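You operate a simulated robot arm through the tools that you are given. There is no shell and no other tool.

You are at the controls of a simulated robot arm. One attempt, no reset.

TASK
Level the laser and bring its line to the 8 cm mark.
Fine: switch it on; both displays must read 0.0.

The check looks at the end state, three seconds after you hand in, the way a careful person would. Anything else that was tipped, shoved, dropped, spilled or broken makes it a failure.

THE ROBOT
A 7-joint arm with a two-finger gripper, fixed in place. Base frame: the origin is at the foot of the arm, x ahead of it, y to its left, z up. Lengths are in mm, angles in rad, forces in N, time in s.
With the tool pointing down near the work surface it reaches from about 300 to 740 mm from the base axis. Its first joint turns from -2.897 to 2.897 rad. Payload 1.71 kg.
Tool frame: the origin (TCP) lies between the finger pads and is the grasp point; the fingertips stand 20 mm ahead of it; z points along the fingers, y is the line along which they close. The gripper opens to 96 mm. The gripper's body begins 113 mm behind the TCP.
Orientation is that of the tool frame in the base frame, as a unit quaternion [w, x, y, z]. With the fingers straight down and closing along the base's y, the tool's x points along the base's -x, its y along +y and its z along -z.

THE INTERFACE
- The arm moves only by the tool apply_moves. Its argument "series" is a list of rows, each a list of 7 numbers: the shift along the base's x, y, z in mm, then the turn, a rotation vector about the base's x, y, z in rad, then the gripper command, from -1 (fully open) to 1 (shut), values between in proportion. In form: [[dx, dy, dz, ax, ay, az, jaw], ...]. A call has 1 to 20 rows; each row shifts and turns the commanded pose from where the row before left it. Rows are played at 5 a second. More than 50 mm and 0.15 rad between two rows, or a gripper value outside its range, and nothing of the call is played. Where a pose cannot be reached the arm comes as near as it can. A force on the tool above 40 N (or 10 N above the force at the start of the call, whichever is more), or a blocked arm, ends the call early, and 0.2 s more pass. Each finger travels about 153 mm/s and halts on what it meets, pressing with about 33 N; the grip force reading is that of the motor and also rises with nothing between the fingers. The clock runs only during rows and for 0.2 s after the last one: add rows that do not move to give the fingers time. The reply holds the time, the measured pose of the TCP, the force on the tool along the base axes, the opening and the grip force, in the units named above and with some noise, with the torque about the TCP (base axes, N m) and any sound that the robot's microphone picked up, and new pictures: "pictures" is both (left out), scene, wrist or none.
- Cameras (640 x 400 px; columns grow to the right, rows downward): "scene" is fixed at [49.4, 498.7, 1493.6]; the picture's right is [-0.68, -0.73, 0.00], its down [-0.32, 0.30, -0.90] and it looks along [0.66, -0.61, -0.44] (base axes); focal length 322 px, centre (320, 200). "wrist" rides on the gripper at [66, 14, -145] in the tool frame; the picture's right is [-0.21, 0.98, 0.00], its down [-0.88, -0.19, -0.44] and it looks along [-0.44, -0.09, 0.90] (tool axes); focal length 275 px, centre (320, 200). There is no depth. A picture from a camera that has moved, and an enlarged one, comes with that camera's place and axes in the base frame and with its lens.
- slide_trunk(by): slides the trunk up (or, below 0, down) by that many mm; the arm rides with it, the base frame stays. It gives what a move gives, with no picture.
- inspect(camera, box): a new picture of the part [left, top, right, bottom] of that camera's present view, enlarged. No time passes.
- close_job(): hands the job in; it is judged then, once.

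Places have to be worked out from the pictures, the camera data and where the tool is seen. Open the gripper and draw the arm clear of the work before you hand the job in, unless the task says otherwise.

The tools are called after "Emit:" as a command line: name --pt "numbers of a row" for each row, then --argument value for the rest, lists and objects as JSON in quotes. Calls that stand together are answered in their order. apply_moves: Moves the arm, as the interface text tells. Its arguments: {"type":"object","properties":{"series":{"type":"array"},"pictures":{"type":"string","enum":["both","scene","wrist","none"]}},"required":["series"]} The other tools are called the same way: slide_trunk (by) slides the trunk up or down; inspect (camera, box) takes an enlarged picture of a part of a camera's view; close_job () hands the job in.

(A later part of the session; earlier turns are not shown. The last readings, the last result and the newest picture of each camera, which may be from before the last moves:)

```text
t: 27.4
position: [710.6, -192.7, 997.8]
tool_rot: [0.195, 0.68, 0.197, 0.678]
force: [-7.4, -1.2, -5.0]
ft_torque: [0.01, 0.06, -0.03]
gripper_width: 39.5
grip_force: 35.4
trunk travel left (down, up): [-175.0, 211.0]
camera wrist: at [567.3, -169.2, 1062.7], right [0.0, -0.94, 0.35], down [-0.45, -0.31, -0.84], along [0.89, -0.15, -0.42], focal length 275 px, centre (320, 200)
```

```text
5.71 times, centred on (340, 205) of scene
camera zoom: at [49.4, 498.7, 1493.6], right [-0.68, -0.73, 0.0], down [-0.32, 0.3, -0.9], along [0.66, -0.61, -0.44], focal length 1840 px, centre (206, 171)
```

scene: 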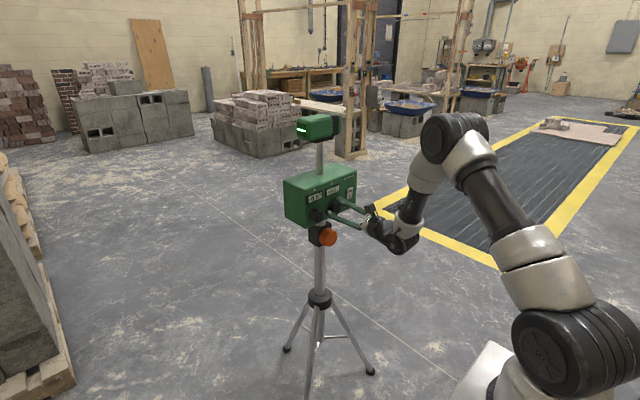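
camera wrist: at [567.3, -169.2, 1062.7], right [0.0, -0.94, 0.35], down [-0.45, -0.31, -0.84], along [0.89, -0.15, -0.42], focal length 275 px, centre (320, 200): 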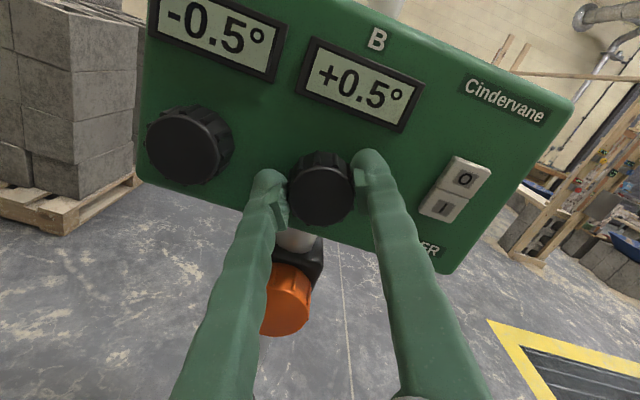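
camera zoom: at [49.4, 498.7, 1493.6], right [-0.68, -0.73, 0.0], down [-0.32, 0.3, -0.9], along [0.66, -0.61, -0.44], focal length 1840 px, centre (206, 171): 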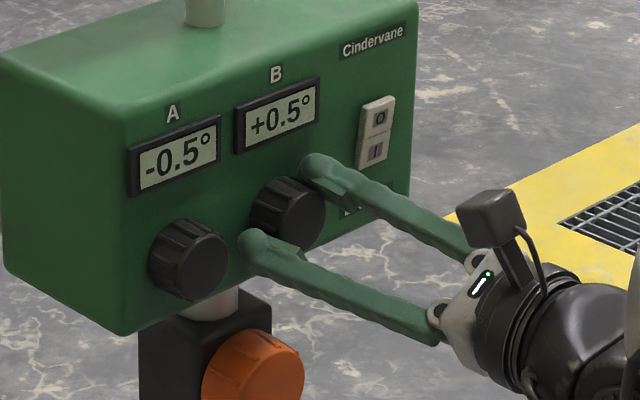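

B now +0.5 (roughly 0.4° per rad). I keep turning counter-clockwise another 1.0 rad.

Emit:
apply_moves --pt "0 0 0 -0.1 0 0 0.3" --pt "0 0 0 -0.1 0 0 0.3" --pt "0 0 0 -0.1 0 0 0.3" --pt "0 0 0 -0.1 0 0 0.3" --pt "0 0 0 -0.1 0 0 0.3" --pt "0 0 0 -0.1 0 0 0.3" --pt "0 0 0 -0.1 0 0 0.3" --pt "0 0 0 -0.1 0 0 0.3" --pt "0 0 0 -0.1 0 0 0.3" --pt "0 0 0 -0.1 0 0 0.3" --pt "0 0 0 0 0 0 0.3" --pictures "wrist"

Emit:
inspect --camera "scene" --box '[290, 170, 390, 240]'

```text
t: 29.8
position: [710.6, -191.1, 995.8]
tool_rot: [0.495, 0.503, 0.501, 0.501]
force: [-12.6, 16.5, -26.8]
ft_torque: [0.13, 0.39, 0.06]
gripper_width: 39.7
grip_force: 35.1
trunk travel left (down, up): [-175.0, 211.0]
camera wrist: at [567.3, -125.6, 1012.2], right [0.01, -0.21, 0.98], down [-0.44, -0.88, -0.19], along [0.9, -0.43, -0.1], focal length 275 px, centre (320, 200)
```

wrist: 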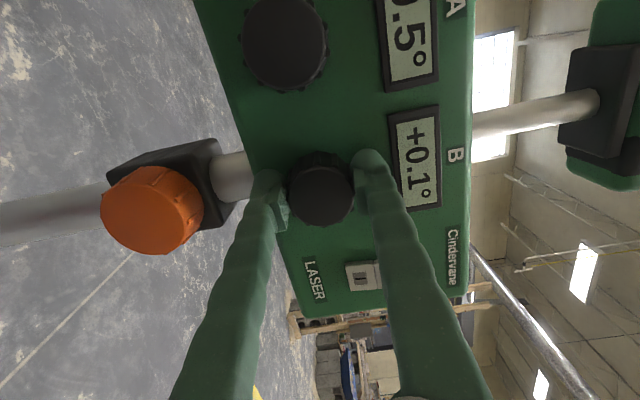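

```text
5.71 times, centred on (340, 205) of scene
camera zoom: at [49.4, 498.7, 1493.6], right [-0.68, -0.73, 0.0], down [-0.32, 0.3, -0.9], along [0.66, -0.61, -0.44], focal length 1840 px, centre (206, 171)
```

zoom: 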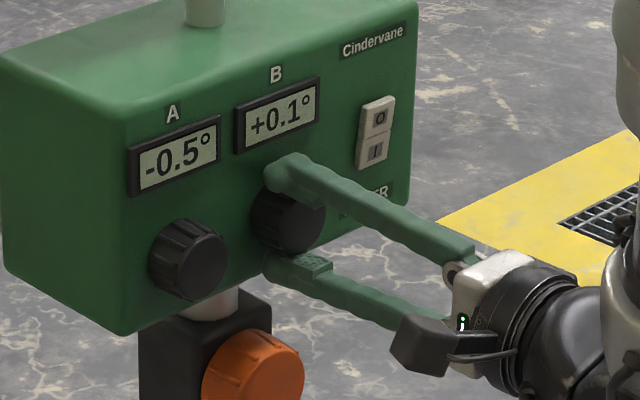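

B is +0.1, but side force has built up (+16 N y, -27 N z) because the knob centre is a few mm below where I gripped. I relieve it by shifting the command along the push.

Emit:
apply_moves --pt "-1 1.5 -1.5 0 0 0 0.3" --pt "-1 1.5 -1.5 0 0 0 0.3" --pt "0 0 0 0 0 0 0.3" --pictures "none"

Emit:
inspect --camera "wrist" --box '[240, 60, 480, 260]'

```text
t: 30.6
position: [710.1, -192.1, 994.9]
tool_rot: [0.499, 0.502, 0.497, 0.502]
force: [4.8, 4.8, -15.8]
ft_torque: [0.1, 0.22, 0.06]
gripper_width: 39.6
grip_force: 34.8
trunk travel left (down, up): [-175.0, 211.0]
```

```text
2.00 times, centred on (360, 160) of wrist
camera zoom: at [567.3, -125.1, 1010.9], right [0.0, -0.21, 0.98], down [-0.45, -0.87, -0.19], along [0.9, -0.44, -0.1], focal length 551 px, centre (240, 280)
```

zoom: 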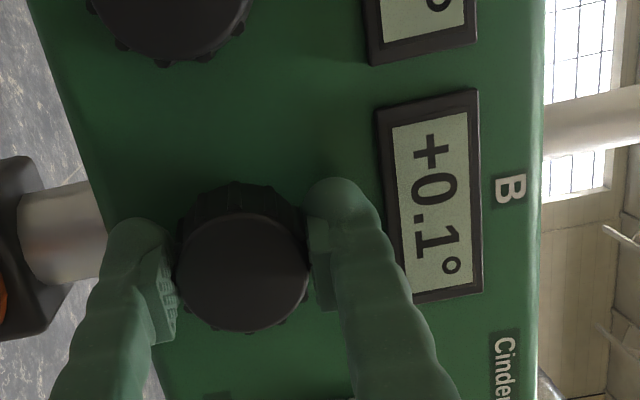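

Force is down. I ease z a bit more and turn another 0.2 rad counter-clockwise.

Emit:
apply_moves --pt "0 0.5 -2 -0.05 0 0 0.3" --pt "0 0 0 -0.1 0 0 0.3" --pt "0 0 0 -0.05 0 0 0.3" --pt "0 0 0 0 0 0 0.3" --pictures "none"

Emit:
inspect --camera "wrist" --box '[240, 60, 480, 260]'

```text
t: 31.6
position: [710.6, -191.2, 993.7]
tool_rot: [0.546, 0.451, 0.545, 0.45]
force: [13.1, -6.0, -1.9]
ft_torque: [0.01, 0.0, -0.36]
gripper_width: 39.2
grip_force: 34.9
trunk travel left (down, up): [-175.0, 211.0]
```

```text
2.00 times, centred on (360, 160) of wrist
camera zoom: at [567.3, -123.5, 996.8], right [0.0, -0.02, 1.0], down [-0.45, -0.89, -0.01], along [0.89, -0.45, -0.01], focal length 551 px, centre (240, 280)
```

zoom: 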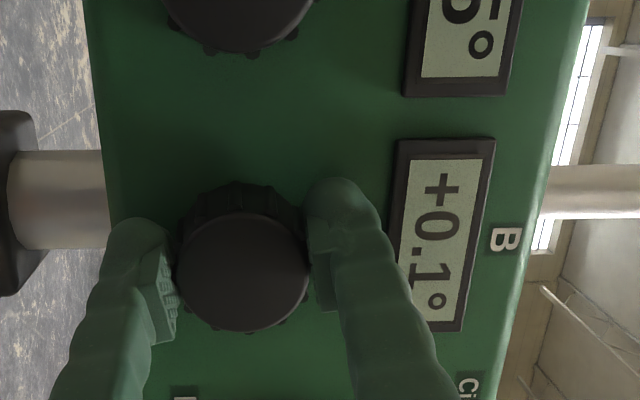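

Still +0.1, likely right at the rounding edge. I turn 0.13 rad more.

Emit:
apply_moves --pt "-1 0 0 -0.07 0 0 0.3" --pt "0 0 0 -0.06 0 0 0.3" --pt "0 0 0 0 0 0 0.3" --pictures "none"

Emit:
inspect --camera "wrist" --box '[240, 60, 480, 260]'

```text
t: 32.4
position: [709.4, -191.7, 993.9]
tool_rot: [0.573, 0.415, 0.573, 0.413]
force: [17.7, -9.1, 1.6]
ft_torque: [0.01, -0.12, -0.11]
gripper_width: 39.1
grip_force: 34.4
trunk travel left (down, up): [-175.0, 211.0]
```

```text
2.00 times, centred on (360, 160) of wrist
camera zoom: at [566.0, -123.7, 987.6], right [0.0, 0.11, 0.99], down [-0.45, -0.89, 0.1], along [0.9, -0.44, 0.05], focal length 551 px, centre (240, 280)
```

zoom: 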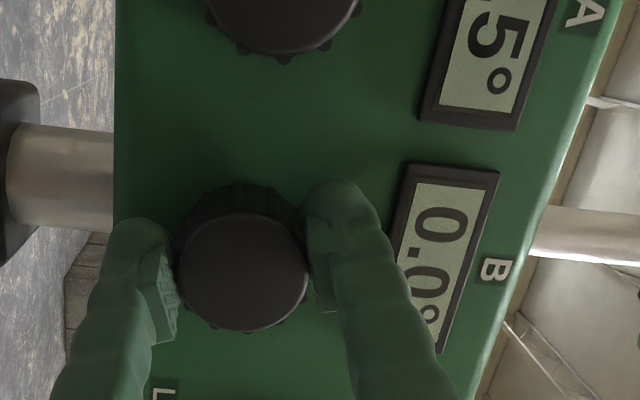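

B reads 0.0. I add a little more turn to sit inside the zero band while relaxing the axial pull, then check.

Emit:
apply_moves --pt "1 0 0 -0.05 0 0 0.3" --pt "1 -0.5 0 0 0 0 0.3" --pt "0 0 0 0 0 0 0.3" --pictures "none"

Emit:
inspect --camera "wrist" --box '[240, 60, 480, 260]'

```text
t: 33.1
position: [709.2, -192.2, 993.7]
tool_rot: [0.582, 0.401, 0.584, 0.398]
force: [-4.4, -5.4, 1.2]
ft_torque: [0.0, -0.1, -0.3]
gripper_width: 39.0
grip_force: 34.9
trunk travel left (down, up): [-175.0, 211.0]
```

```text
2.00 times, centred on (360, 160) of wrist
camera zoom: at [565.9, -124.1, 984.5], right [0.0, 0.16, 0.99], down [-0.45, -0.88, 0.15], along [0.9, -0.44, 0.07], focal length 551 px, centre (240, 280)
```

zoom: 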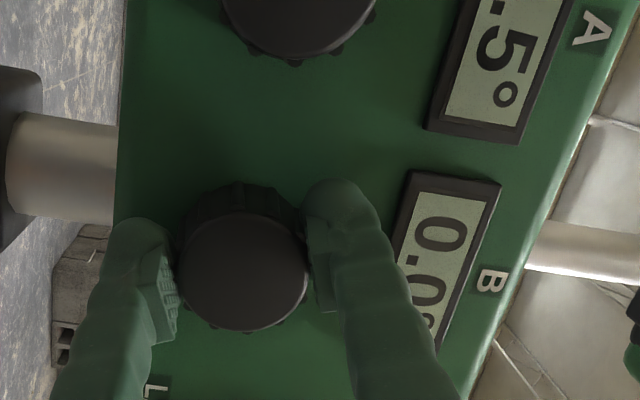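

B holds 0.0. I release, back out, and move over to knob A (expected centre y≈-115, z≈994), keeping this roll so I have room to turn clockwise.

Emit:
apply_moves --pt "0 0 0 0 0 0 0.1" --pt "0 0 0 0 0 0 -0.2" --pt "0 0 0 0 0 0 -0.2" --pt "-25 0 0 0 0 0 -0.2" --pt "-35 0 0 0 0 0 -0.3" --pt "0 38 0 0 0 0 -0.4" --pt "0 39 0 0 0 0 -0.4" --pt "0 0 0 0 0 0 -0.4"

Emit:
inspect --camera "scene" --box '[290, 170, 390, 240]'

Emit:
inspect --camera "wrist" --box '[160, 60, 480, 260]'

```text
t: 35.0
position: [649.0, -110.8, 995.2]
tool_rot: [0.583, 0.399, 0.584, 0.399]
force: [-0.8, -0.3, -0.5]
ft_torque: [0.04, -0.01, 0.0]
gripper_width: 67.4
grip_force: 0.1
trunk travel left (down, up): [-175.0, 211.0]
camera wrist: at [505.9, -44.3, 986.1], right [0.0, 0.16, 0.99], down [-0.44, -0.88, 0.15], along [0.9, -0.44, 0.07], focal length 275 px, centre (320, 200)
```

scene: 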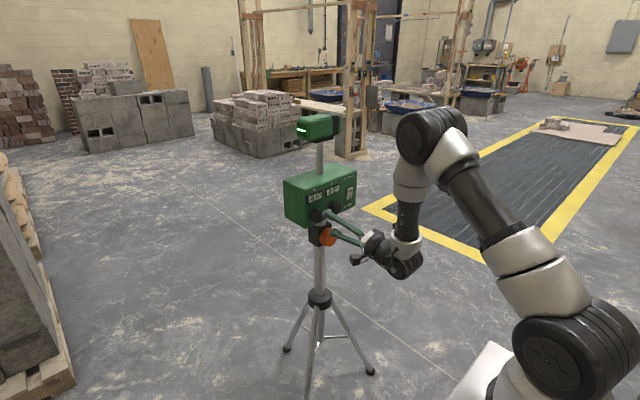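
wrist: 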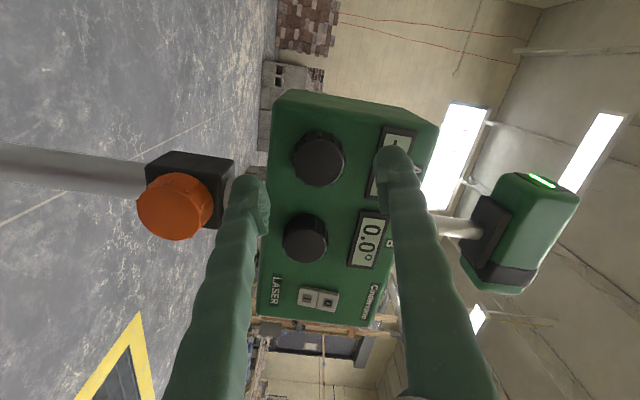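

```text
5.71 times, centred on (340, 205) of scene
camera zoom: at [49.4, 498.7, 1493.6], right [-0.68, -0.73, 0.0], down [-0.32, 0.3, -0.9], along [0.66, -0.61, -0.44], focal length 1840 px, centre (206, 171)
```

zoom: 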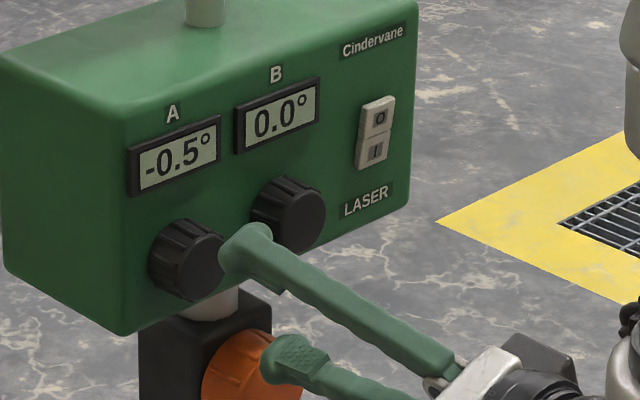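

```text
2.00 times, centred on (320, 160) of wrist
camera zoom: at [505.9, -44.3, 986.1], right [0.0, 0.16, 0.99], down [-0.44, -0.88, 0.15], along [0.9, -0.44, 0.07], focal length 551 px, centre (320, 280)
```

zoom: 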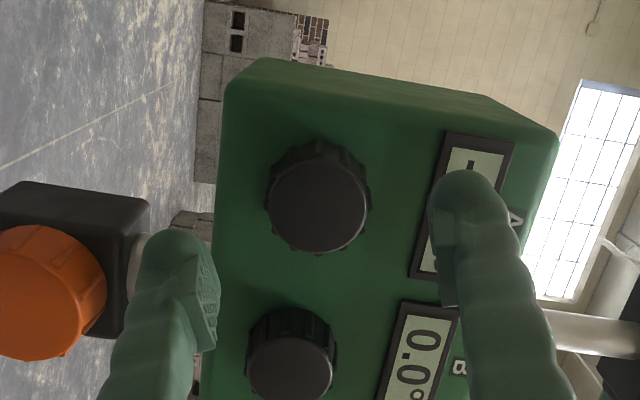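

B stayed at 0.0. Knob A's centre, corrected with B's known position, is about (-115.5, 994); I recentre and slide in.

Emit:
apply_moves --pt "0 -4.5 -1 0 0 0 -0.25" --pt "25 0 0 0 0 0 -0.25" --pt "22 0 0 0 0 0 -0.25" --pt "12 0 0 0 0 0 -0.25" --pt "0 0 0 0 0 0 -0.25" --pictures "wrist"

Emit:
inspect --camera "wrist" --box '[160, 60, 480, 260]'

Emit:
inspect --camera "scene" --box '[290, 170, 390, 240]'

```text
t: 36.1
position: [708.7, -117.3, 993.9]
tool_rot: [0.583, 0.4, 0.584, 0.399]
force: [0.9, 0.7, -0.3]
ft_torque: [0.05, 0.03, 0.02]
gripper_width: 59.9
grip_force: 0.1
trunk travel left (down, up): [-175.0, 211.0]
camera wrist: at [565.0, -50.5, 983.8], right [0.0, 0.16, 0.99], down [-0.44, -0.88, 0.15], along [0.9, -0.44, 0.07], focal length 275 px, centre (320, 200)
```

wrist: 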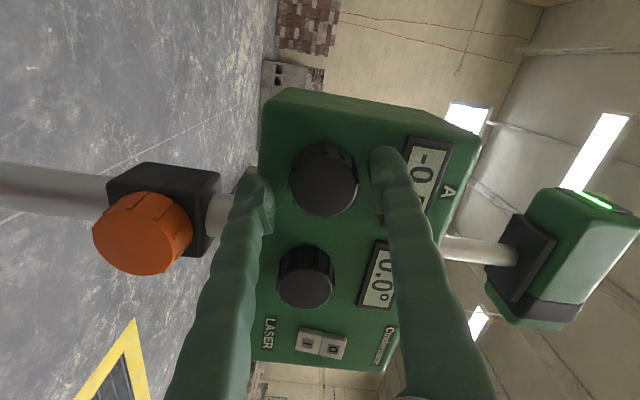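

```text
2.00 times, centred on (320, 160) of wrist
camera zoom: at [565.0, -50.5, 983.8], right [0.0, 0.16, 0.99], down [-0.44, -0.88, 0.15], along [0.9, -0.44, 0.07], focal length 551 px, centre (320, 280)
```

zoom: 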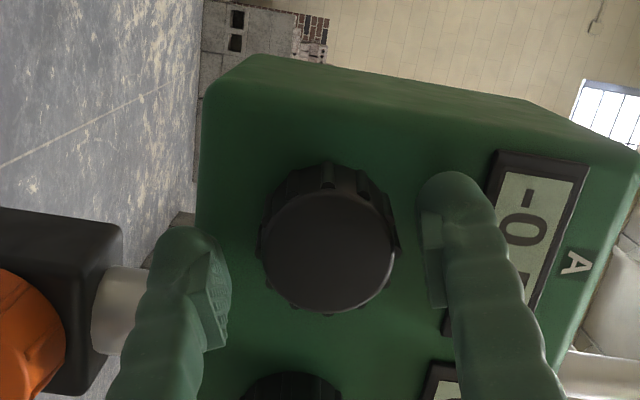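

```text
5.71 times, centred on (340, 205) of scene
camera zoom: at [49.4, 498.7, 1493.6], right [-0.68, -0.73, 0.0], down [-0.32, 0.3, -0.9], along [0.66, -0.61, -0.44], focal length 1840 px, centre (206, 171)
```

zoom: 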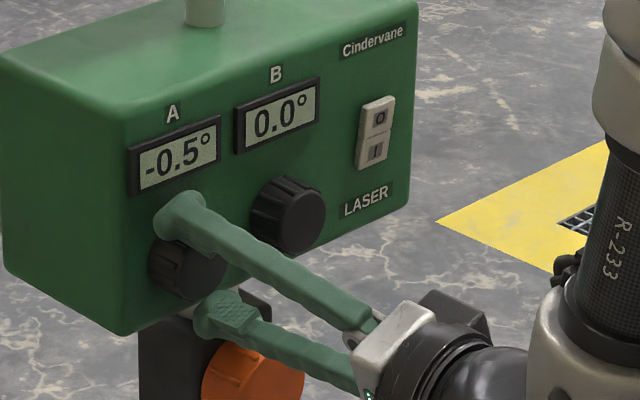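

The fingers straddle knob A; the knob is about 2 mm off in y, so I nudge and then close the grip.

Emit:
apply_moves --pt "1 2 -0.7 0 0 0 -0.25" --pt "0 0 0 0 0 0 -0.1" --pt "0 0 0 0 0 0 0.0" --pt "0 0 0 0 0 0 0.1" --pt "0 0 0 0 0 0 0.2" --pt "0 0 0 0 0 0 0.3" --pt "0 0 0 0 0 0 0.3" --pictures "wrist"

```text
t: 37.8
position: [709.8, -114.5, 994.3]
tool_rot: [0.584, 0.398, 0.583, 0.401]
force: [4.3, 4.0, 15.1]
ft_torque: [-0.02, -0.11, 0.24]
gripper_width: 38.7
grip_force: 35.1
trunk travel left (down, up): [-175.0, 211.0]
camera wrist: at [566.0, -47.3, 984.5], right [0.0, 0.16, 0.99], down [-0.44, -0.88, 0.14], along [0.9, -0.44, 0.08], focal length 275 px, centre (320, 200)
```

wrist: 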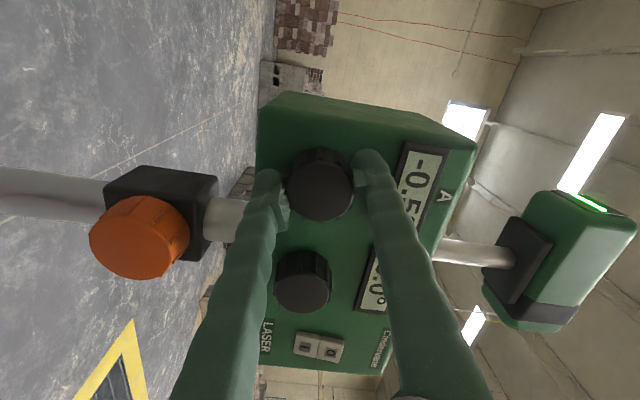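

Gripped; the z force of 15 N says the knob is ~1.5 mm higher than commanded. I relax that and turn clockwise 0.4 rad.

Emit:
apply_moves --pt "0 0.3 1.5 0 0 0 0.3" --pt "0 0 0 0.1 0 0 0.3" --pt "0 0 0 0.1 0 0 0.3" --pt "0 0 0 0.1 0 0 0.3" --pt "0 0 0 0.1 0 0 0.3" --pt "0 0 0 0 0 0 0.3" --pictures "none"

Emit:
inspect --camera "scene" --box '[290, 170, 390, 240]'

```text
t: 39.1
position: [709.7, -114.5, 993.9]
tool_rot: [0.493, 0.506, 0.493, 0.509]
force: [7.9, 6.2, 20.2]
ft_torque: [0.0, -0.19, -0.06]
gripper_width: 39.0
grip_force: 35.0
trunk travel left (down, up): [-175.0, 211.0]
```

```text
5.71 times, centred on (340, 205) of scene
camera zoom: at [49.4, 498.7, 1493.6], right [-0.68, -0.73, 0.0], down [-0.32, 0.3, -0.9], along [0.66, -0.61, -0.44], focal length 1840 px, centre (206, 171)
```

zoom: 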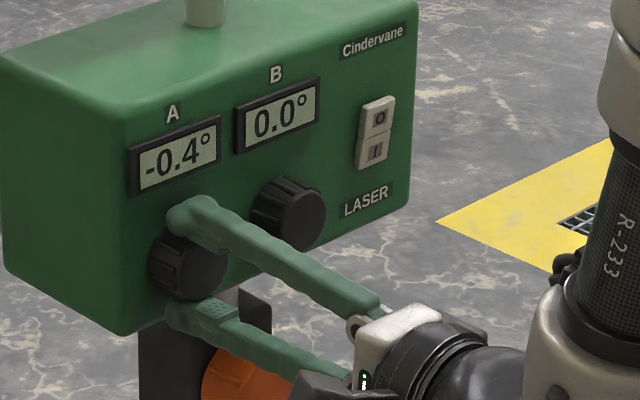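

A went to -0.4, so clockwise is right. I ease z upward a bit more and turn 0.5 rad further.

Emit:
apply_moves --pt "-0.5 0.5 2 0 0 0 0.3" --pt "0 0 0 0.1 0 0 0.3" --pt "0 0 0 0.1 0 0 0.3" --pt "0 0 0 0.1 0 0 0.3" --pt "0 0 0 0.1 0 0 0.3" --pt "0 0 0 0.1 0 0 0.3" --pt "0 0 0 0 0 0 0.3" --pictures "none"

Emit:
inspect --camera "scene" --box '[290, 170, 390, 240]'

```text
t: 40.8
position: [709.3, -114.3, 996.5]
tool_rot: [0.351, 0.614, 0.352, 0.613]
force: [14.4, 2.8, 11.7]
ft_torque: [0.02, -0.07, -0.11]
gripper_width: 38.8
grip_force: 35.0
trunk travel left (down, up): [-175.0, 211.0]
```

```text
5.71 times, centred on (340, 205) of scene
camera zoom: at [49.4, 498.7, 1493.6], right [-0.68, -0.73, 0.0], down [-0.32, 0.3, -0.9], along [0.66, -0.61, -0.44], focal length 1840 px, centre (206, 171)
```

zoom: 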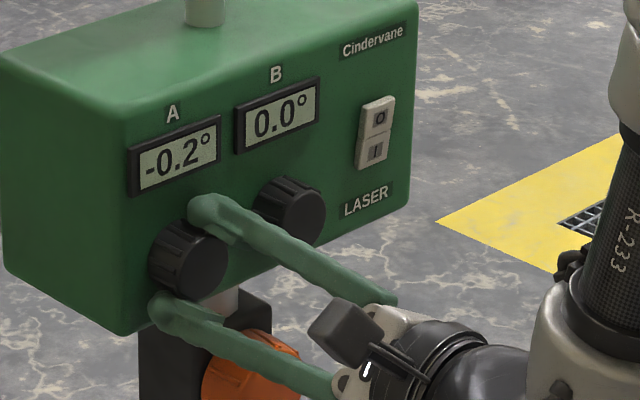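

A is -0.2; about 0.44 rad more should zero it. I relax x and turn 0.44.

Emit:
apply_moves --pt "0.8 0.2 0.8 0.1 0 0 0.3" --pt "0 0 0 0.1 0 0 0.3" --pt "0 0 0 0.1 0 0 0.3" --pt "0 0 0 0.1 0 0 0.3" --pt "0 0 0 0.04 0 0 0.3" --pt "0 0 0 0 0 0 0.3" --pt "0 0 0 0 0 0 0.3" --pictures "wrist"

Emit:
inspect --camera "scene" --box '[290, 170, 390, 240]'

```text
t: 42.4
position: [709.5, -113.9, 994.9]
tool_rot: [0.209, 0.676, 0.21, 0.675]
force: [-14.1, 2.1, 2.6]
ft_torque: [0.0, -0.17, 0.15]
gripper_width: 38.8
grip_force: 35.3
trunk travel left (down, up): [-175.0, 211.0]
camera wrist: at [565.8, -88.2, 1059.5], right [0.0, -0.92, 0.38], down [-0.45, -0.34, -0.83], along [0.89, -0.17, -0.41], focal length 275 px, centre (320, 200)
```

wrist: 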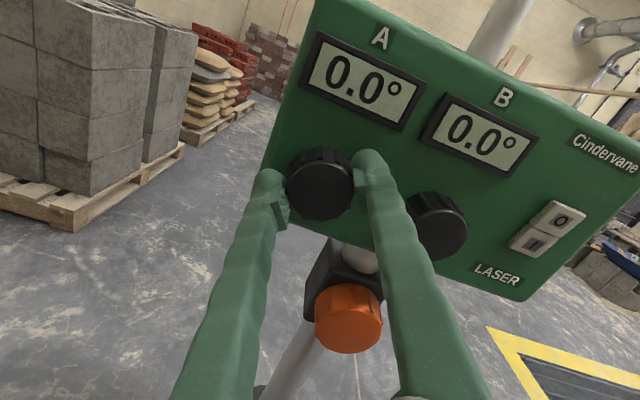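

```text
5.71 times, centred on (340, 205) of scene
camera zoom: at [49.4, 498.7, 1493.6], right [-0.68, -0.73, 0.0], down [-0.32, 0.3, -0.9], along [0.66, -0.61, -0.44], focal length 1840 px, centre (206, 171)
```

zoom: 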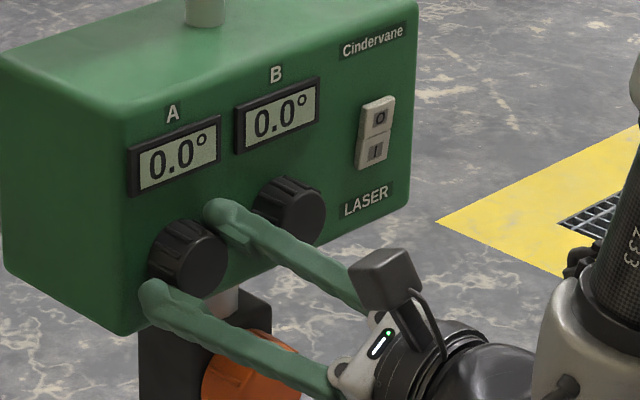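

Both read 0.0. I release knob A, back straight out, then level the hand and yaw left to look at the target on the wall.

Emit:
apply_moves --pt "-0.7 0 0 0 0 0 0.3" --pt "0 0 0 0 0 0 0.1" --pt "0 0 0 0 0 0 -0.2" --pt "0 0 0 0 0 0 -0.25" --pt "-25 0 0 0 0 0 -0.25" --pt "-35 0 0 0 0 0 -0.25" --pt "-30 0 10 0.12 0 0 -0.25" --pt "-30 0 20 0.12 0 0 -0.25" --pt "-30 0 20 0.12 0 0 -0.25" --pt "0 0 20 0.12 0 0 -0.25" --pt "0 0 20 0.12 0 0 -0.25" --pt "0 0 10 0 0 0.14 -0.25" --pt "0 0 0 0 0 0.14 -0.25" --pt "0 0 0 0 0 0.14 -0.25" --pt "0 0 0 0 0 0.14 -0.25" --pt "0 0 0 0 0 0.14 -0.25" --pt "0 0 0 0 0 0.14 -0.25" --pt "0 0 0 0 0 0.14 -0.25" --pt "0 0 0 0 0 0.14 -0.25" --pt "0 0 0 0 0 0 -0.25"

Emit:
inspect --camera "scene" --box '[280, 100, 400, 250]'

```text
t: 46.5
position: [559.2, -114.5, 1096.6]
tool_rot: [-0.375, 0.599, 0.375, 0.599]
force: [-1.6, 0.0, -0.7]
ft_torque: [-0.01, 0.02, -0.02]
gripper_width: 60.0
grip_force: 0.0
trunk travel left (down, up): [-175.0, 211.0]
camera wrist: at [510.8, -250.9, 1164.0], right [0.88, -0.42, -0.21], down [-0.36, -0.32, -0.88], along [0.31, 0.85, -0.44], focal length 275 px, centre (320, 200)
```

scene: 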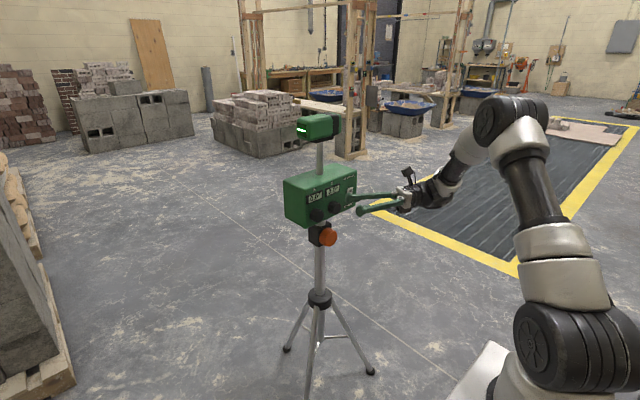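
wrist: 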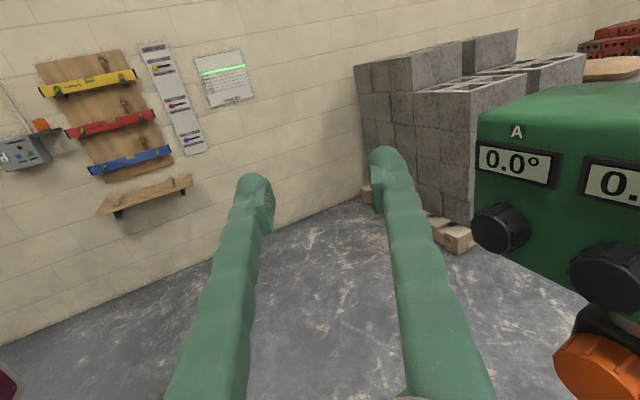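

```text
2.67 times, centred on (340, 175) of scene
camera zoom: at [49.4, 498.7, 1493.6], right [-0.68, -0.73, 0.0], down [-0.32, 0.3, -0.9], along [0.66, -0.61, -0.44], focal length 859 px, centre (267, 267)
```

zoom: 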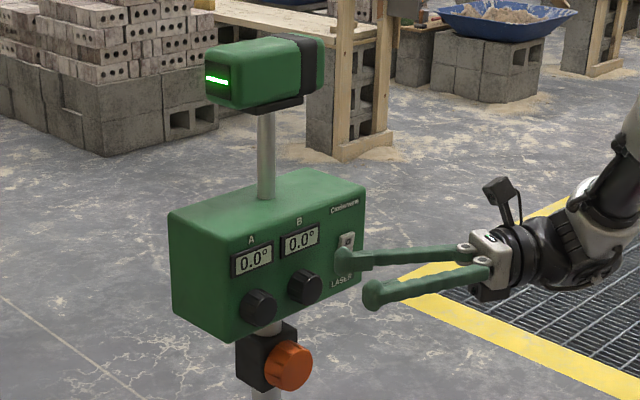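

The green line is visible on the target. I zoom in to read it against the marks.

Emit:
inspect --camera "wrist" --box '[190, 40, 262, 112]'

Emit:
inspect --camera "wrist" --box '[195, 55, 251, 90]'

```text
5.56 times, centred on (226, 76) of wrist
camera zoom: at [510.8, -250.9, 1164.0], right [0.88, -0.42, -0.21], down [-0.36, -0.32, -0.88], along [0.31, 0.85, -0.44], focal length 1529 px, centre (842, 889)
```

zoom: 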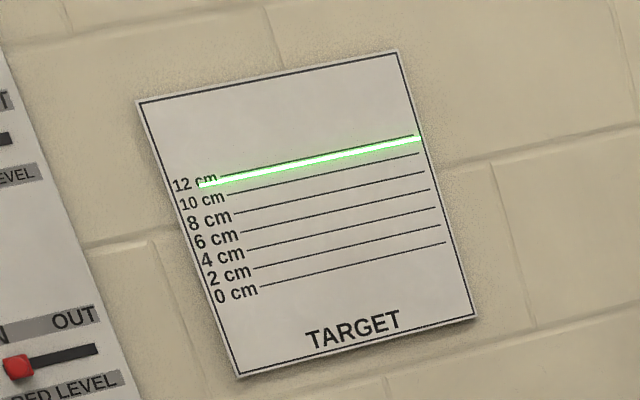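

```text
11.43 times, centred on (223, 72) of wrist
camera zoom: at [510.8, -250.9, 1164.0], right [0.88, -0.42, -0.21], down [-0.36, -0.32, -0.88], along [0.31, 0.85, -0.44], focal length 3146 px, centre (1429, 1657)
```

zoom: 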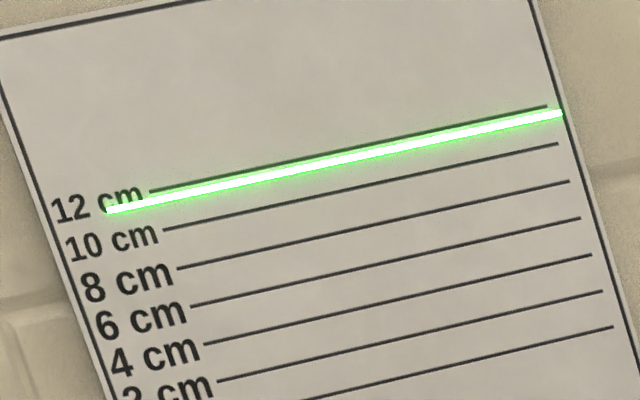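

The line sits at about 11.6 cm, so the head has to come down ~36 mm. I'll record reference zooms of the head and mast first, then go to the orange clamp knob.

Emit:
inspect --camera "scene" --box '[290, 100, 350, 140]'

Emit:
inspect --camera "scene" --box '[290, 210, 350, 250]'

Emit:
apply_moves --pt "0 -5 0 0 0 -0.14 -0.25" --pt "0 -10 0 0 0 -0.14 -0.25" --pt "0 -10 0 0 0 -0.14 -0.25" --pt "0 -10 -10 0 0 -0.14 -0.25" --pt "0 -10 -20 0 0 -0.14 -0.25" --pt "0 -10 -30 0 0 -0.14 -0.6" --pt "0 -10 -40 0 0 -0.14 -0.8" --pt "0 -10 -40 0 0 -0.14 -0.8" --pt "0 -8 -45 0 0 0 -0.8" --pt "20 0 -45 0 0 0 -0.8" --pt "20 0 0 0 0 0 -0.8" --pt "0 0 0 0 0 0 -0.8"

```text
10.00 times, centred on (320, 120) of scene
camera zoom: at [49.4, 498.7, 1493.6], right [-0.68, -0.73, 0.0], down [-0.32, 0.3, -0.9], along [0.66, -0.61, -0.44], focal length 3221 px, centre (320, 1000)
```

zoom: 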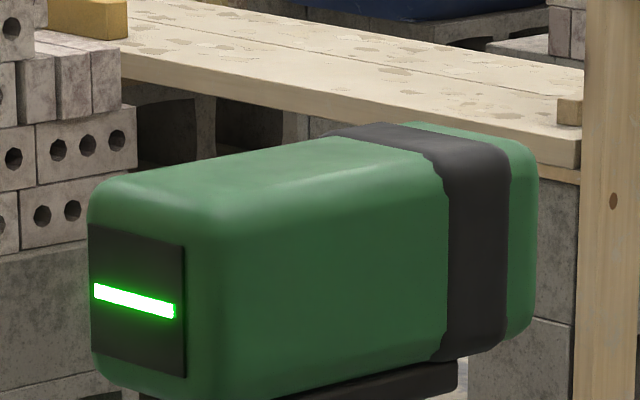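

```text
10.00 times, centred on (320, 230) of scene
camera zoom: at [49.4, 498.7, 1493.6], right [-0.68, -0.73, 0.0], down [-0.32, 0.3, -0.9], along [0.66, -0.61, -0.44], focal length 3221 px, centre (320, -100)
```

zoom: 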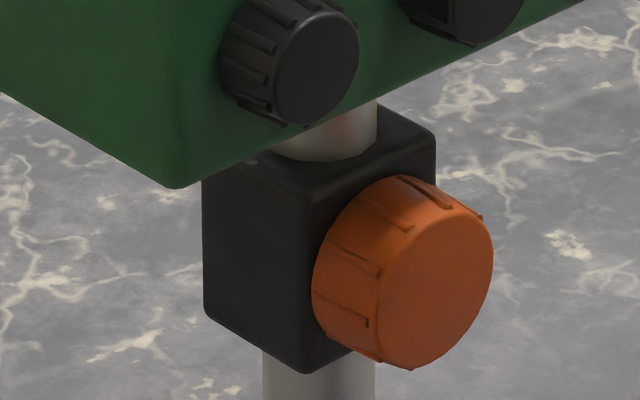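

```text
t: 49.1
position: [601.1, -197.1, 868.5]
tool_rot: [0.0, 0.707, -0.001, 0.708]
force: [-0.9, 0.1, -1.1]
ft_torque: [-0.02, 0.02, -0.01]
gripper_width: 86.5
grip_force: 0.1
trunk travel left (down, up): [-175.0, 211.0]
camera wrist: at [457.5, -210.1, 934.7], right [0.0, -0.98, -0.21], down [-0.45, 0.18, -0.88], along [0.9, 0.09, -0.44], focal length 275 px, centre (320, 200)
```

scene: 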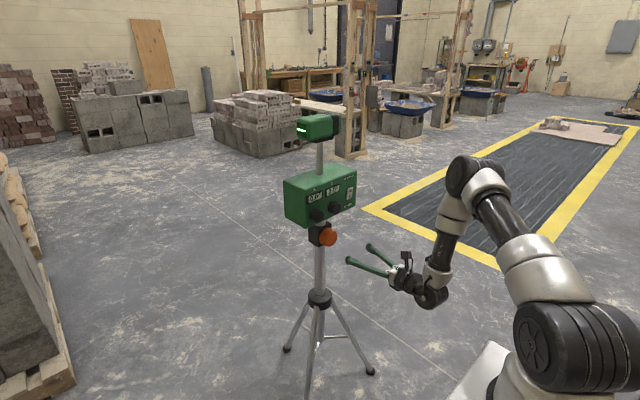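
wrist: 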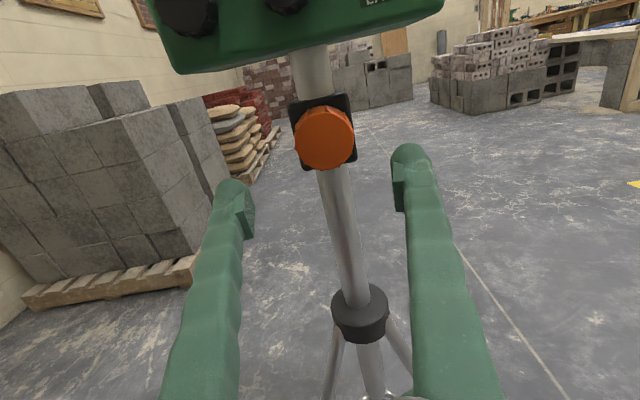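

The orange knob's face solves to about (744, -200, 863). I approach to within 40 mm and recheck the centring.

Emit:
apply_moves --pt "30 -3 -4 0 0 0 -0.8" --pt "35 0 0 0 0 0 -0.8" --pt "35 0 0 0 0 0 -0.8" --pt "0 0 0 0 0 0 -0.8" --pt "0 0 0 0 0 0 -0.8" --pictures "wrist"

Emit:
inspect --camera "wrist" --box '[160, 60, 480, 260]'

```text
t: 50.4
position: [698.0, -200.3, 860.6]
tool_rot: [0.0, 0.707, 0.0, 0.707]
force: [0.0, 0.0, 0.8]
ft_torque: [-0.02, 0.0, -0.03]
gripper_width: 86.5
grip_force: 0.0
trunk travel left (down, up): [-175.0, 211.0]
camera wrist: at [554.5, -213.3, 927.8], right [0.0, -0.98, -0.21], down [-0.45, 0.18, -0.88], along [0.9, 0.09, -0.44], focal length 275 px, centre (320, 200)
```

wrist: 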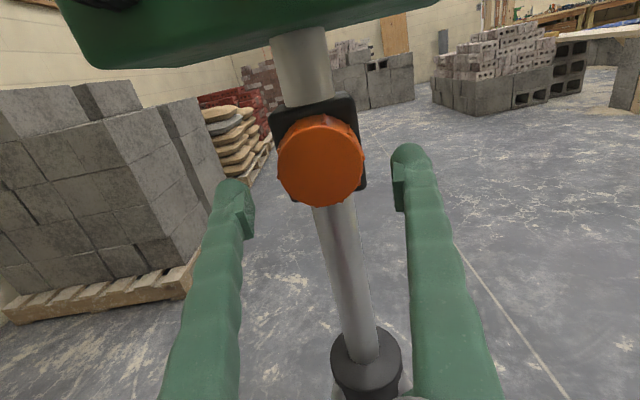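

```text
2.00 times, centred on (320, 160) of wrist
camera zoom: at [554.5, -213.3, 927.8], right [0.0, -0.98, -0.21], down [-0.45, 0.18, -0.88], along [0.9, 0.09, -0.44], focal length 551 px, centre (320, 280)
```

zoom: 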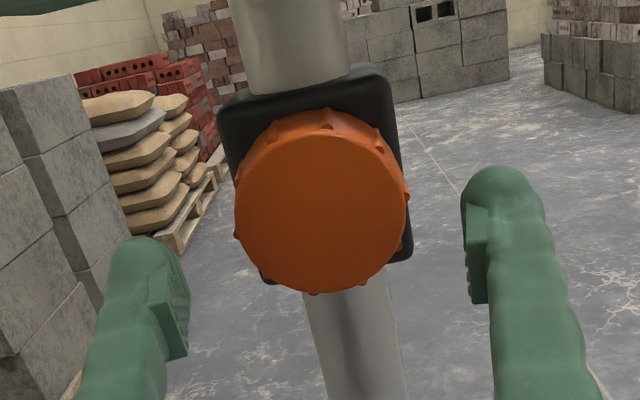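

Centred within about a millimetre. I advance so the fingers straddle the orange knob.

Emit:
apply_moves --pt "20 0 1 0 0 0 -0.8" --pt "14 0 0 0 0 0 -0.8" --pt "8 0 0 0 0 0 -0.8" --pt "0 0 0 0 0 0 -0.8" --pt "0 0 0 0 0 0 -0.8" --pictures "wrist"

Emit:
inspect --camera "scene" --box '[290, 200, 380, 260]'

```text
t: 51.5
position: [740.6, -201.3, 862.3]
tool_rot: [0.0, 0.707, 0.0, 0.707]
force: [-0.2, 0.5, -0.3]
ft_torque: [0.01, -0.01, 0.01]
gripper_width: 86.6
grip_force: 0.1
trunk travel left (down, up): [-175.0, 211.0]
camera wrist: at [597.5, -213.5, 929.3], right [0.0, -0.98, -0.21], down [-0.45, 0.18, -0.88], along [0.9, 0.09, -0.44], focal length 275 px, centre (320, 200)
```

wrist: 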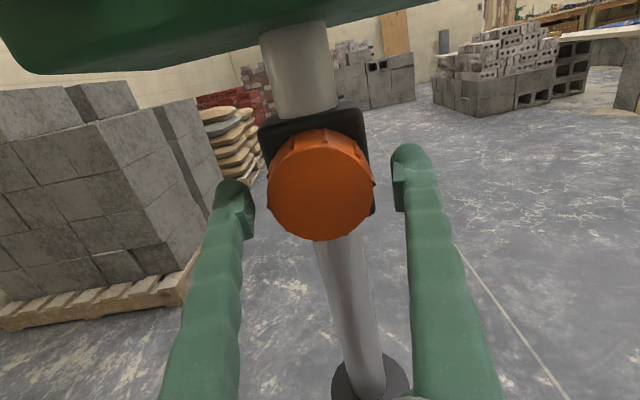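

```text
6.67 times, centred on (335, 230) of scene
camera zoom: at [49.4, 498.7, 1493.6], right [-0.68, -0.73, 0.0], down [-0.32, 0.3, -0.9], along [0.66, -0.61, -0.44], focal length 2147 px, centre (220, 0)
```

zoom: 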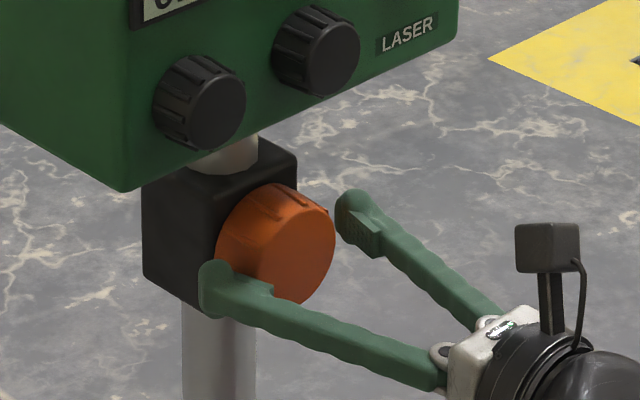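

Well centred. I close gently on the orange knob.

Emit:
apply_moves --pt "2 1 0 0 0 0 -0.6" --pt "0 0 0 0 0 0 -0.4" --pt "0 0 0 0 0 0 -0.25" --pt "0 0 0 0 0 0 -0.15" --pt "0 0 0 0 0 0 0.0" --pt "0 0 0 0 0 0 0.0" --pictures "wrist"

```text
t: 53.0
position: [741.9, -200.0, 861.7]
tool_rot: [0.0, 0.708, 0.001, 0.707]
force: [-1.0, -2.6, -0.7]
ft_torque: [0.02, -0.06, -0.03]
gripper_width: 62.3
grip_force: 35.0
trunk travel left (down, up): [-175.0, 211.0]
camera wrist: at [599.4, -213.1, 929.3], right [0.0, -0.98, -0.21], down [-0.45, 0.18, -0.88], along [0.9, 0.09, -0.44], focal length 275 px, centre (320, 200)
```

wrist: 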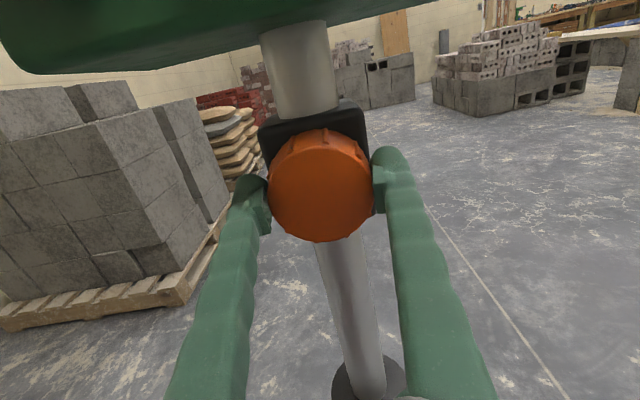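

Gripped with little side force. I turn it a small amount counter-clockwise and watch torque and the head's height.

Emit:
apply_moves --pt "0 0 0 -0.05 0 0 0.0" --pt "0 0 0 -0.05 0 0 0.0" --pt "0 0 0 -0.05 0 0 0.0" --pt "0 0 0 -0.05 0 0 0.0" --pt "0 0 0 0 0 0 0.0" --pictures "wrist"

Emit:
inspect --camera "scene" --box '[290, 100, 350, 140]'

Emit:
inspect --camera "scene" --box '[290, 210, 350, 250]'

```text
t: 54.1
position: [743.3, -200.3, 861.8]
tool_rot: [0.072, 0.704, 0.07, 0.703]
force: [-14.7, 0.9, -4.0]
ft_torque: [-0.02, 0.27, -0.08]
gripper_width: 62.3
grip_force: 35.0
trunk travel left (down, up): [-175.0, 211.0]
camera wrist: at [599.5, -199.3, 930.9], right [0.0, -1.0, -0.01], down [-0.45, 0.01, -0.89], along [0.89, 0.0, -0.45], focal length 275 px, centre (320, 200)
```

wrist: 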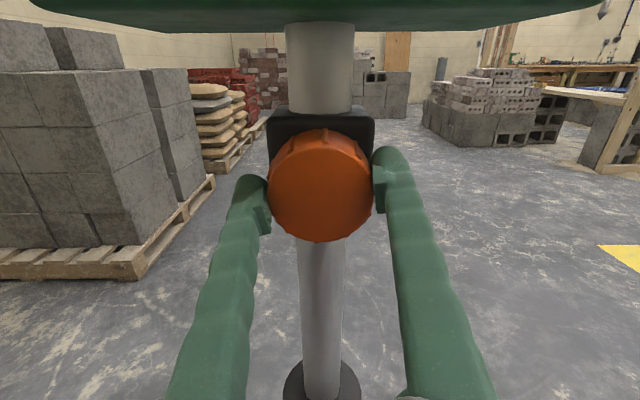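

```text
10.00 times, centred on (320, 120) of scene
camera zoom: at [49.4, 498.7, 1493.6], right [-0.68, -0.73, 0.0], down [-0.32, 0.3, -0.9], along [0.66, -0.61, -0.44], focal length 3221 px, centre (320, 1000)
```

zoom: 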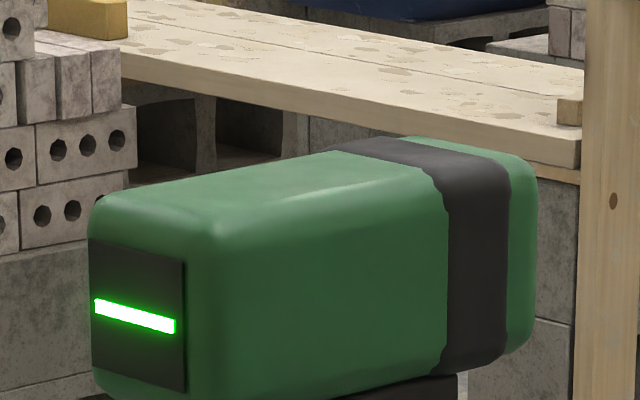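

```text
10.00 times, centred on (320, 230) of scene
camera zoom: at [49.4, 498.7, 1493.6], right [-0.68, -0.73, 0.0], down [-0.32, 0.3, -0.9], along [0.66, -0.61, -0.44], focal length 3221 px, centre (320, -100)
```

zoom: 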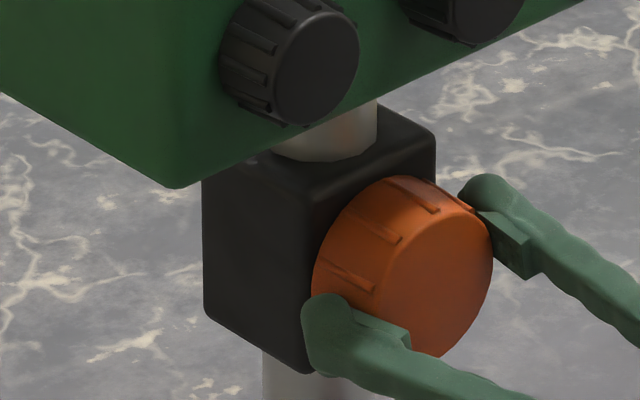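

The orange knob is a height drive: 0.2 rad counter-clockwise lowered the head about 5 mm, while the box stayed put. I relax the axial force and turn about 1.0 rad more the same way.

Emit:
apply_moves --pt "-1.5 0 0 -0.1 0 0 0.0" --pt "0 0 0 -0.1 0 0 0.0" --pt "0 0 0 -0.1 0 0 0.0" --pt "0 0 0 -0.1 0 0 0.0" --pt "0 0 0 -0.1 0 0 0.0" --pt "0 0 0 -0.1 0 0 0.0" --pt "0 0 0 -0.1 0 0 0.0" --pt "0 0 0 -0.1 0 0 0.0" --pt "0 0 0 -0.1 0 0 0.0" --pt "0 0 0 -0.1 0 0 0.0" --pt "0 0 0 0 0 0 0.0" --pictures "scene"

Emit:
inspect --camera "scene" --box '[290, 100, 350, 140]'

Emit:
inspect --camera "scene" --box '[290, 170, 390, 240]'

```text
t: 56.5
position: [742.6, -198.4, 859.9]
tool_rot: [0.398, 0.585, 0.401, 0.582]
force: [-11.7, 16.1, -22.3]
ft_torque: [0.1, 0.33, 0.01]
gripper_width: 62.3
grip_force: 35.1
trunk travel left (down, up): [-175.0, 211.0]
```

scene: 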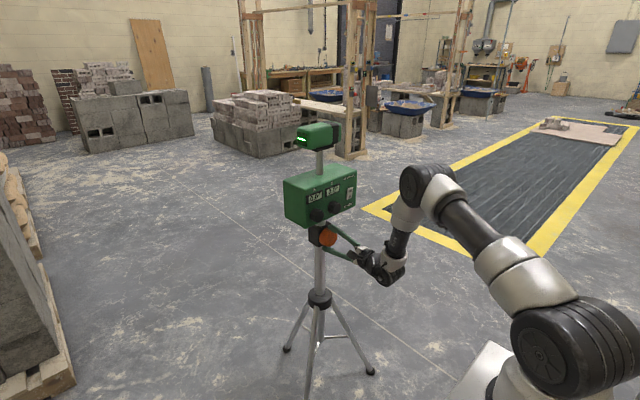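

```text
10.00 times, centred on (320, 120) of scene
camera zoom: at [49.4, 498.7, 1493.6], right [-0.68, -0.73, 0.0], down [-0.32, 0.3, -0.9], along [0.66, -0.61, -0.44], focal length 3221 px, centre (320, 1000)
```

zoom: 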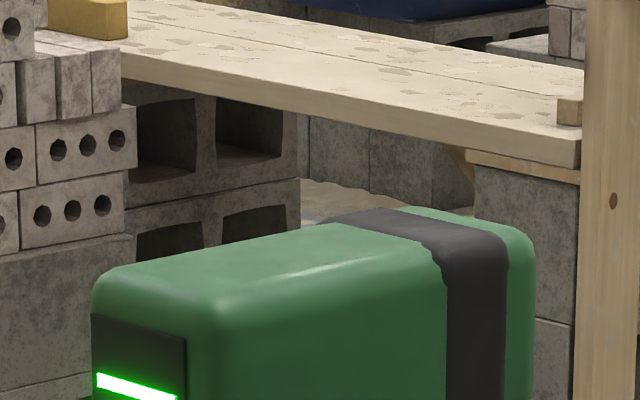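

```text
5.71 times, centred on (340, 205) of scene
camera zoom: at [49.4, 498.7, 1493.6], right [-0.68, -0.73, 0.0], down [-0.32, 0.3, -0.9], along [0.66, -0.61, -0.44], focal length 1840 px, centre (206, 171)
```

zoom: 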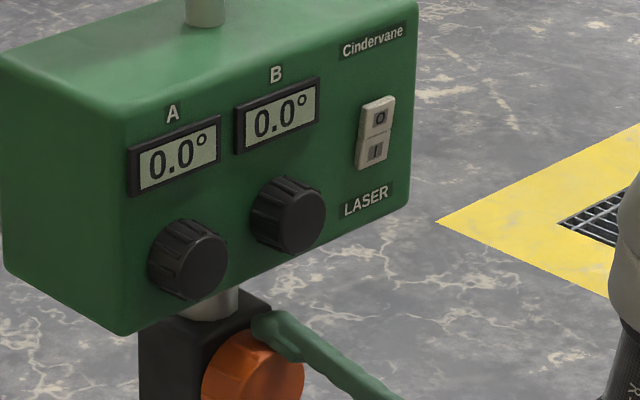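

The head is down about 27 mm with displays still 0.0. I relax the built-up side force and turn 0.35 rad more, then check on the target.

Emit:
apply_moves --pt "-0.7 1 -1.5 0 0 0 0.0" --pt "-0.5 0.7 -1 -0.1 0 0 0.0" --pt "0 0 0 -0.1 0 0 0.0" --pt "0 0 0 -0.1 0 0 0.0" --pt "0 0 0 -0.05 0 0 0.0" --pt "0 0 0 0 0 0 0.0" --pictures "wrist"

Emit:
inspect --camera "scene" --box '[290, 110, 350, 150]'

```text
t: 58.0
position: [742.6, -198.8, 860.2]
tool_rot: [0.495, 0.506, 0.495, 0.504]
force: [7.6, 0.0, -14.5]
ft_torque: [0.01, -0.07, 0.16]
gripper_width: 62.4
grip_force: 34.9
trunk travel left (down, up): [-175.0, 211.0]
camera wrist: at [599.3, -132.1, 876.8], right [0.0, -0.22, 0.97], down [-0.45, -0.87, -0.2], along [0.89, -0.43, -0.1], focal length 275 px, centre (320, 200)
```

wrist: 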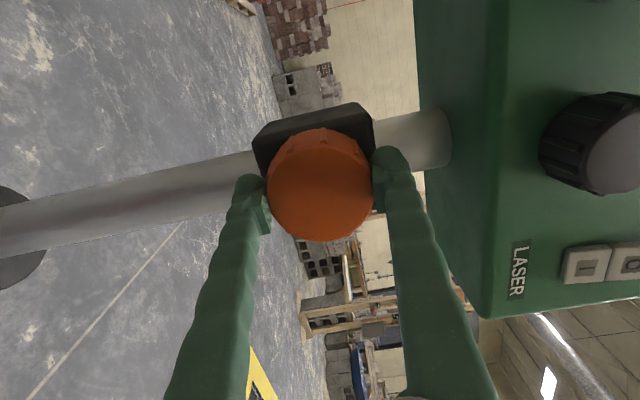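

```text
10.00 times, centred on (320, 130) of scene
camera zoom: at [49.4, 498.7, 1493.6], right [-0.68, -0.73, 0.0], down [-0.32, 0.3, -0.9], along [0.66, -0.61, -0.44], focal length 3221 px, centre (320, 900)
```

zoom: 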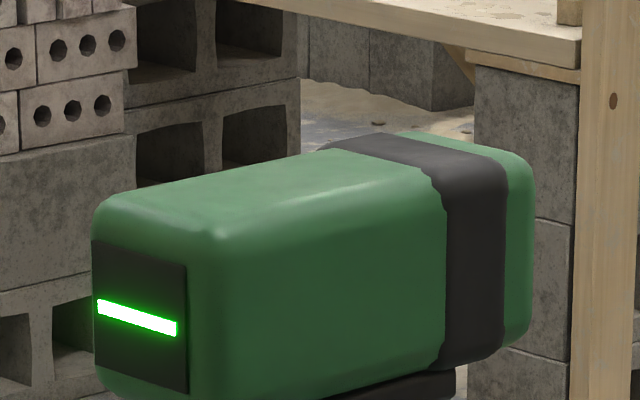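

By the scene scale, the head is down ~35 mm. I release, back out, and return to the viewing pose to read the target.

Emit:
apply_moves --pt "0 0 0 0 0 0 -0.2" --pt "0 0 0 0 0 0 -0.5" --pt "0 0 0 0 0 0 -0.7" --pt "-25 0 0 0 0 0 -0.7" --pt "-40 0 0 0 0 0 -0.7" --pt "-40 0 0 0.14 0 0 -0.7" --pt "-40 0 10 0.14 0 0 -0.7" --pt "-20 0 20 0.14 0 0 -0.7" --pt "0 0 20 0.14 0 0 -0.7" --pt "0 10 20 0.14 0 0 -0.7" --pt "0 10 20 0.14 0 0 -0.7" --pt "0 10 20 0.14 0 0 -0.7" --pt "0 10 20 0.14 0 0 -0.7" --pt "0 10 20 0.14 0 0 -0.7" --pt "0 10 20 0.14 0 0 -0.7" --pt "0 10 20 0.14 0 0 -0.7" --pt "0 10 20 0 0 0 -0.7" --pt "0 0 0 0 0 0 -0.7" --pictures "none"

Emit:
apply_moves --pt "0 0 0 0 0 0.14 -0.7" --pt "0 0 0 0 0 0.14 -0.7" --pt "0 0 0 0 0 0.14 -0.7" --pt "0 0 0 0 0 0.14 -0.7" --pt "0 0 0 0 0 0.14 -0.7" --pt "0 0 0 0 0 0.14 -0.7" --pt "0 0 0 0 0 0.14 -0.7" --pt "0 0 0 0 0 0.14 -0.7" --pt "0 0 0 0 0 0 -0.7" --pt "0 0 0 0 0 0 -0.7"

```text
t: 61.8
position: [575.4, -118.7, 1072.5]
tool_rot: [0.003, 0.707, 0.003, 0.707]
force: [0.2, 0.1, 0.5]
ft_torque: [0.02, -0.04, 0.0]
gripper_width: 81.6
grip_force: 0.0
trunk travel left (down, up): [-175.0, 211.0]
```

```text
t: 64.0
position: [576.3, -118.1, 1069.6]
tool_rot: [-0.374, 0.597, 0.379, 0.6]
force: [-0.3, -0.1, -0.2]
ft_torque: [0.01, 0.01, -0.03]
gripper_width: 81.7
grip_force: 0.0
trunk travel left (down, up): [-175.0, 211.0]
camera wrist: at [526.0, -253.6, 1137.5], right [0.88, -0.43, -0.2], down [-0.35, -0.32, -0.88], along [0.31, 0.84, -0.44], focal length 275 px, centre (320, 200)
```

scene: 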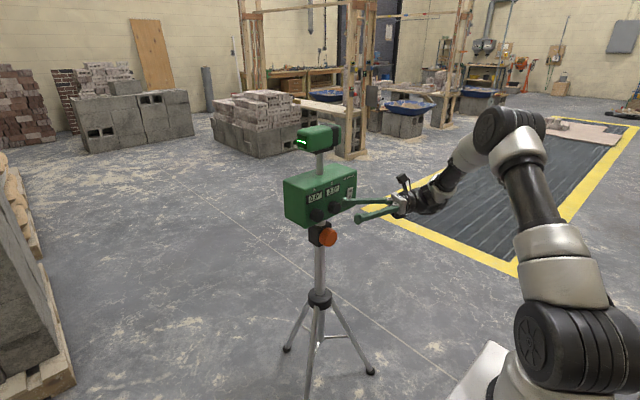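
wrist: 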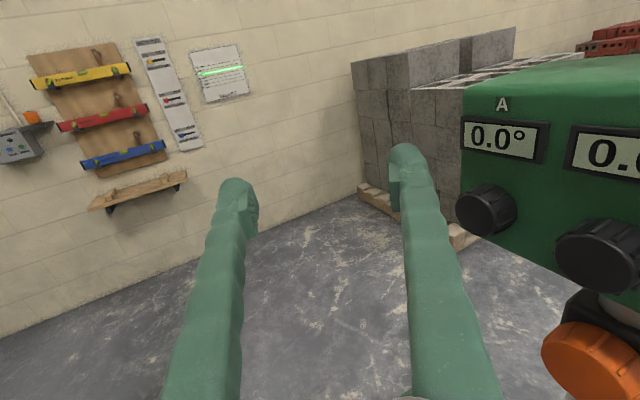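

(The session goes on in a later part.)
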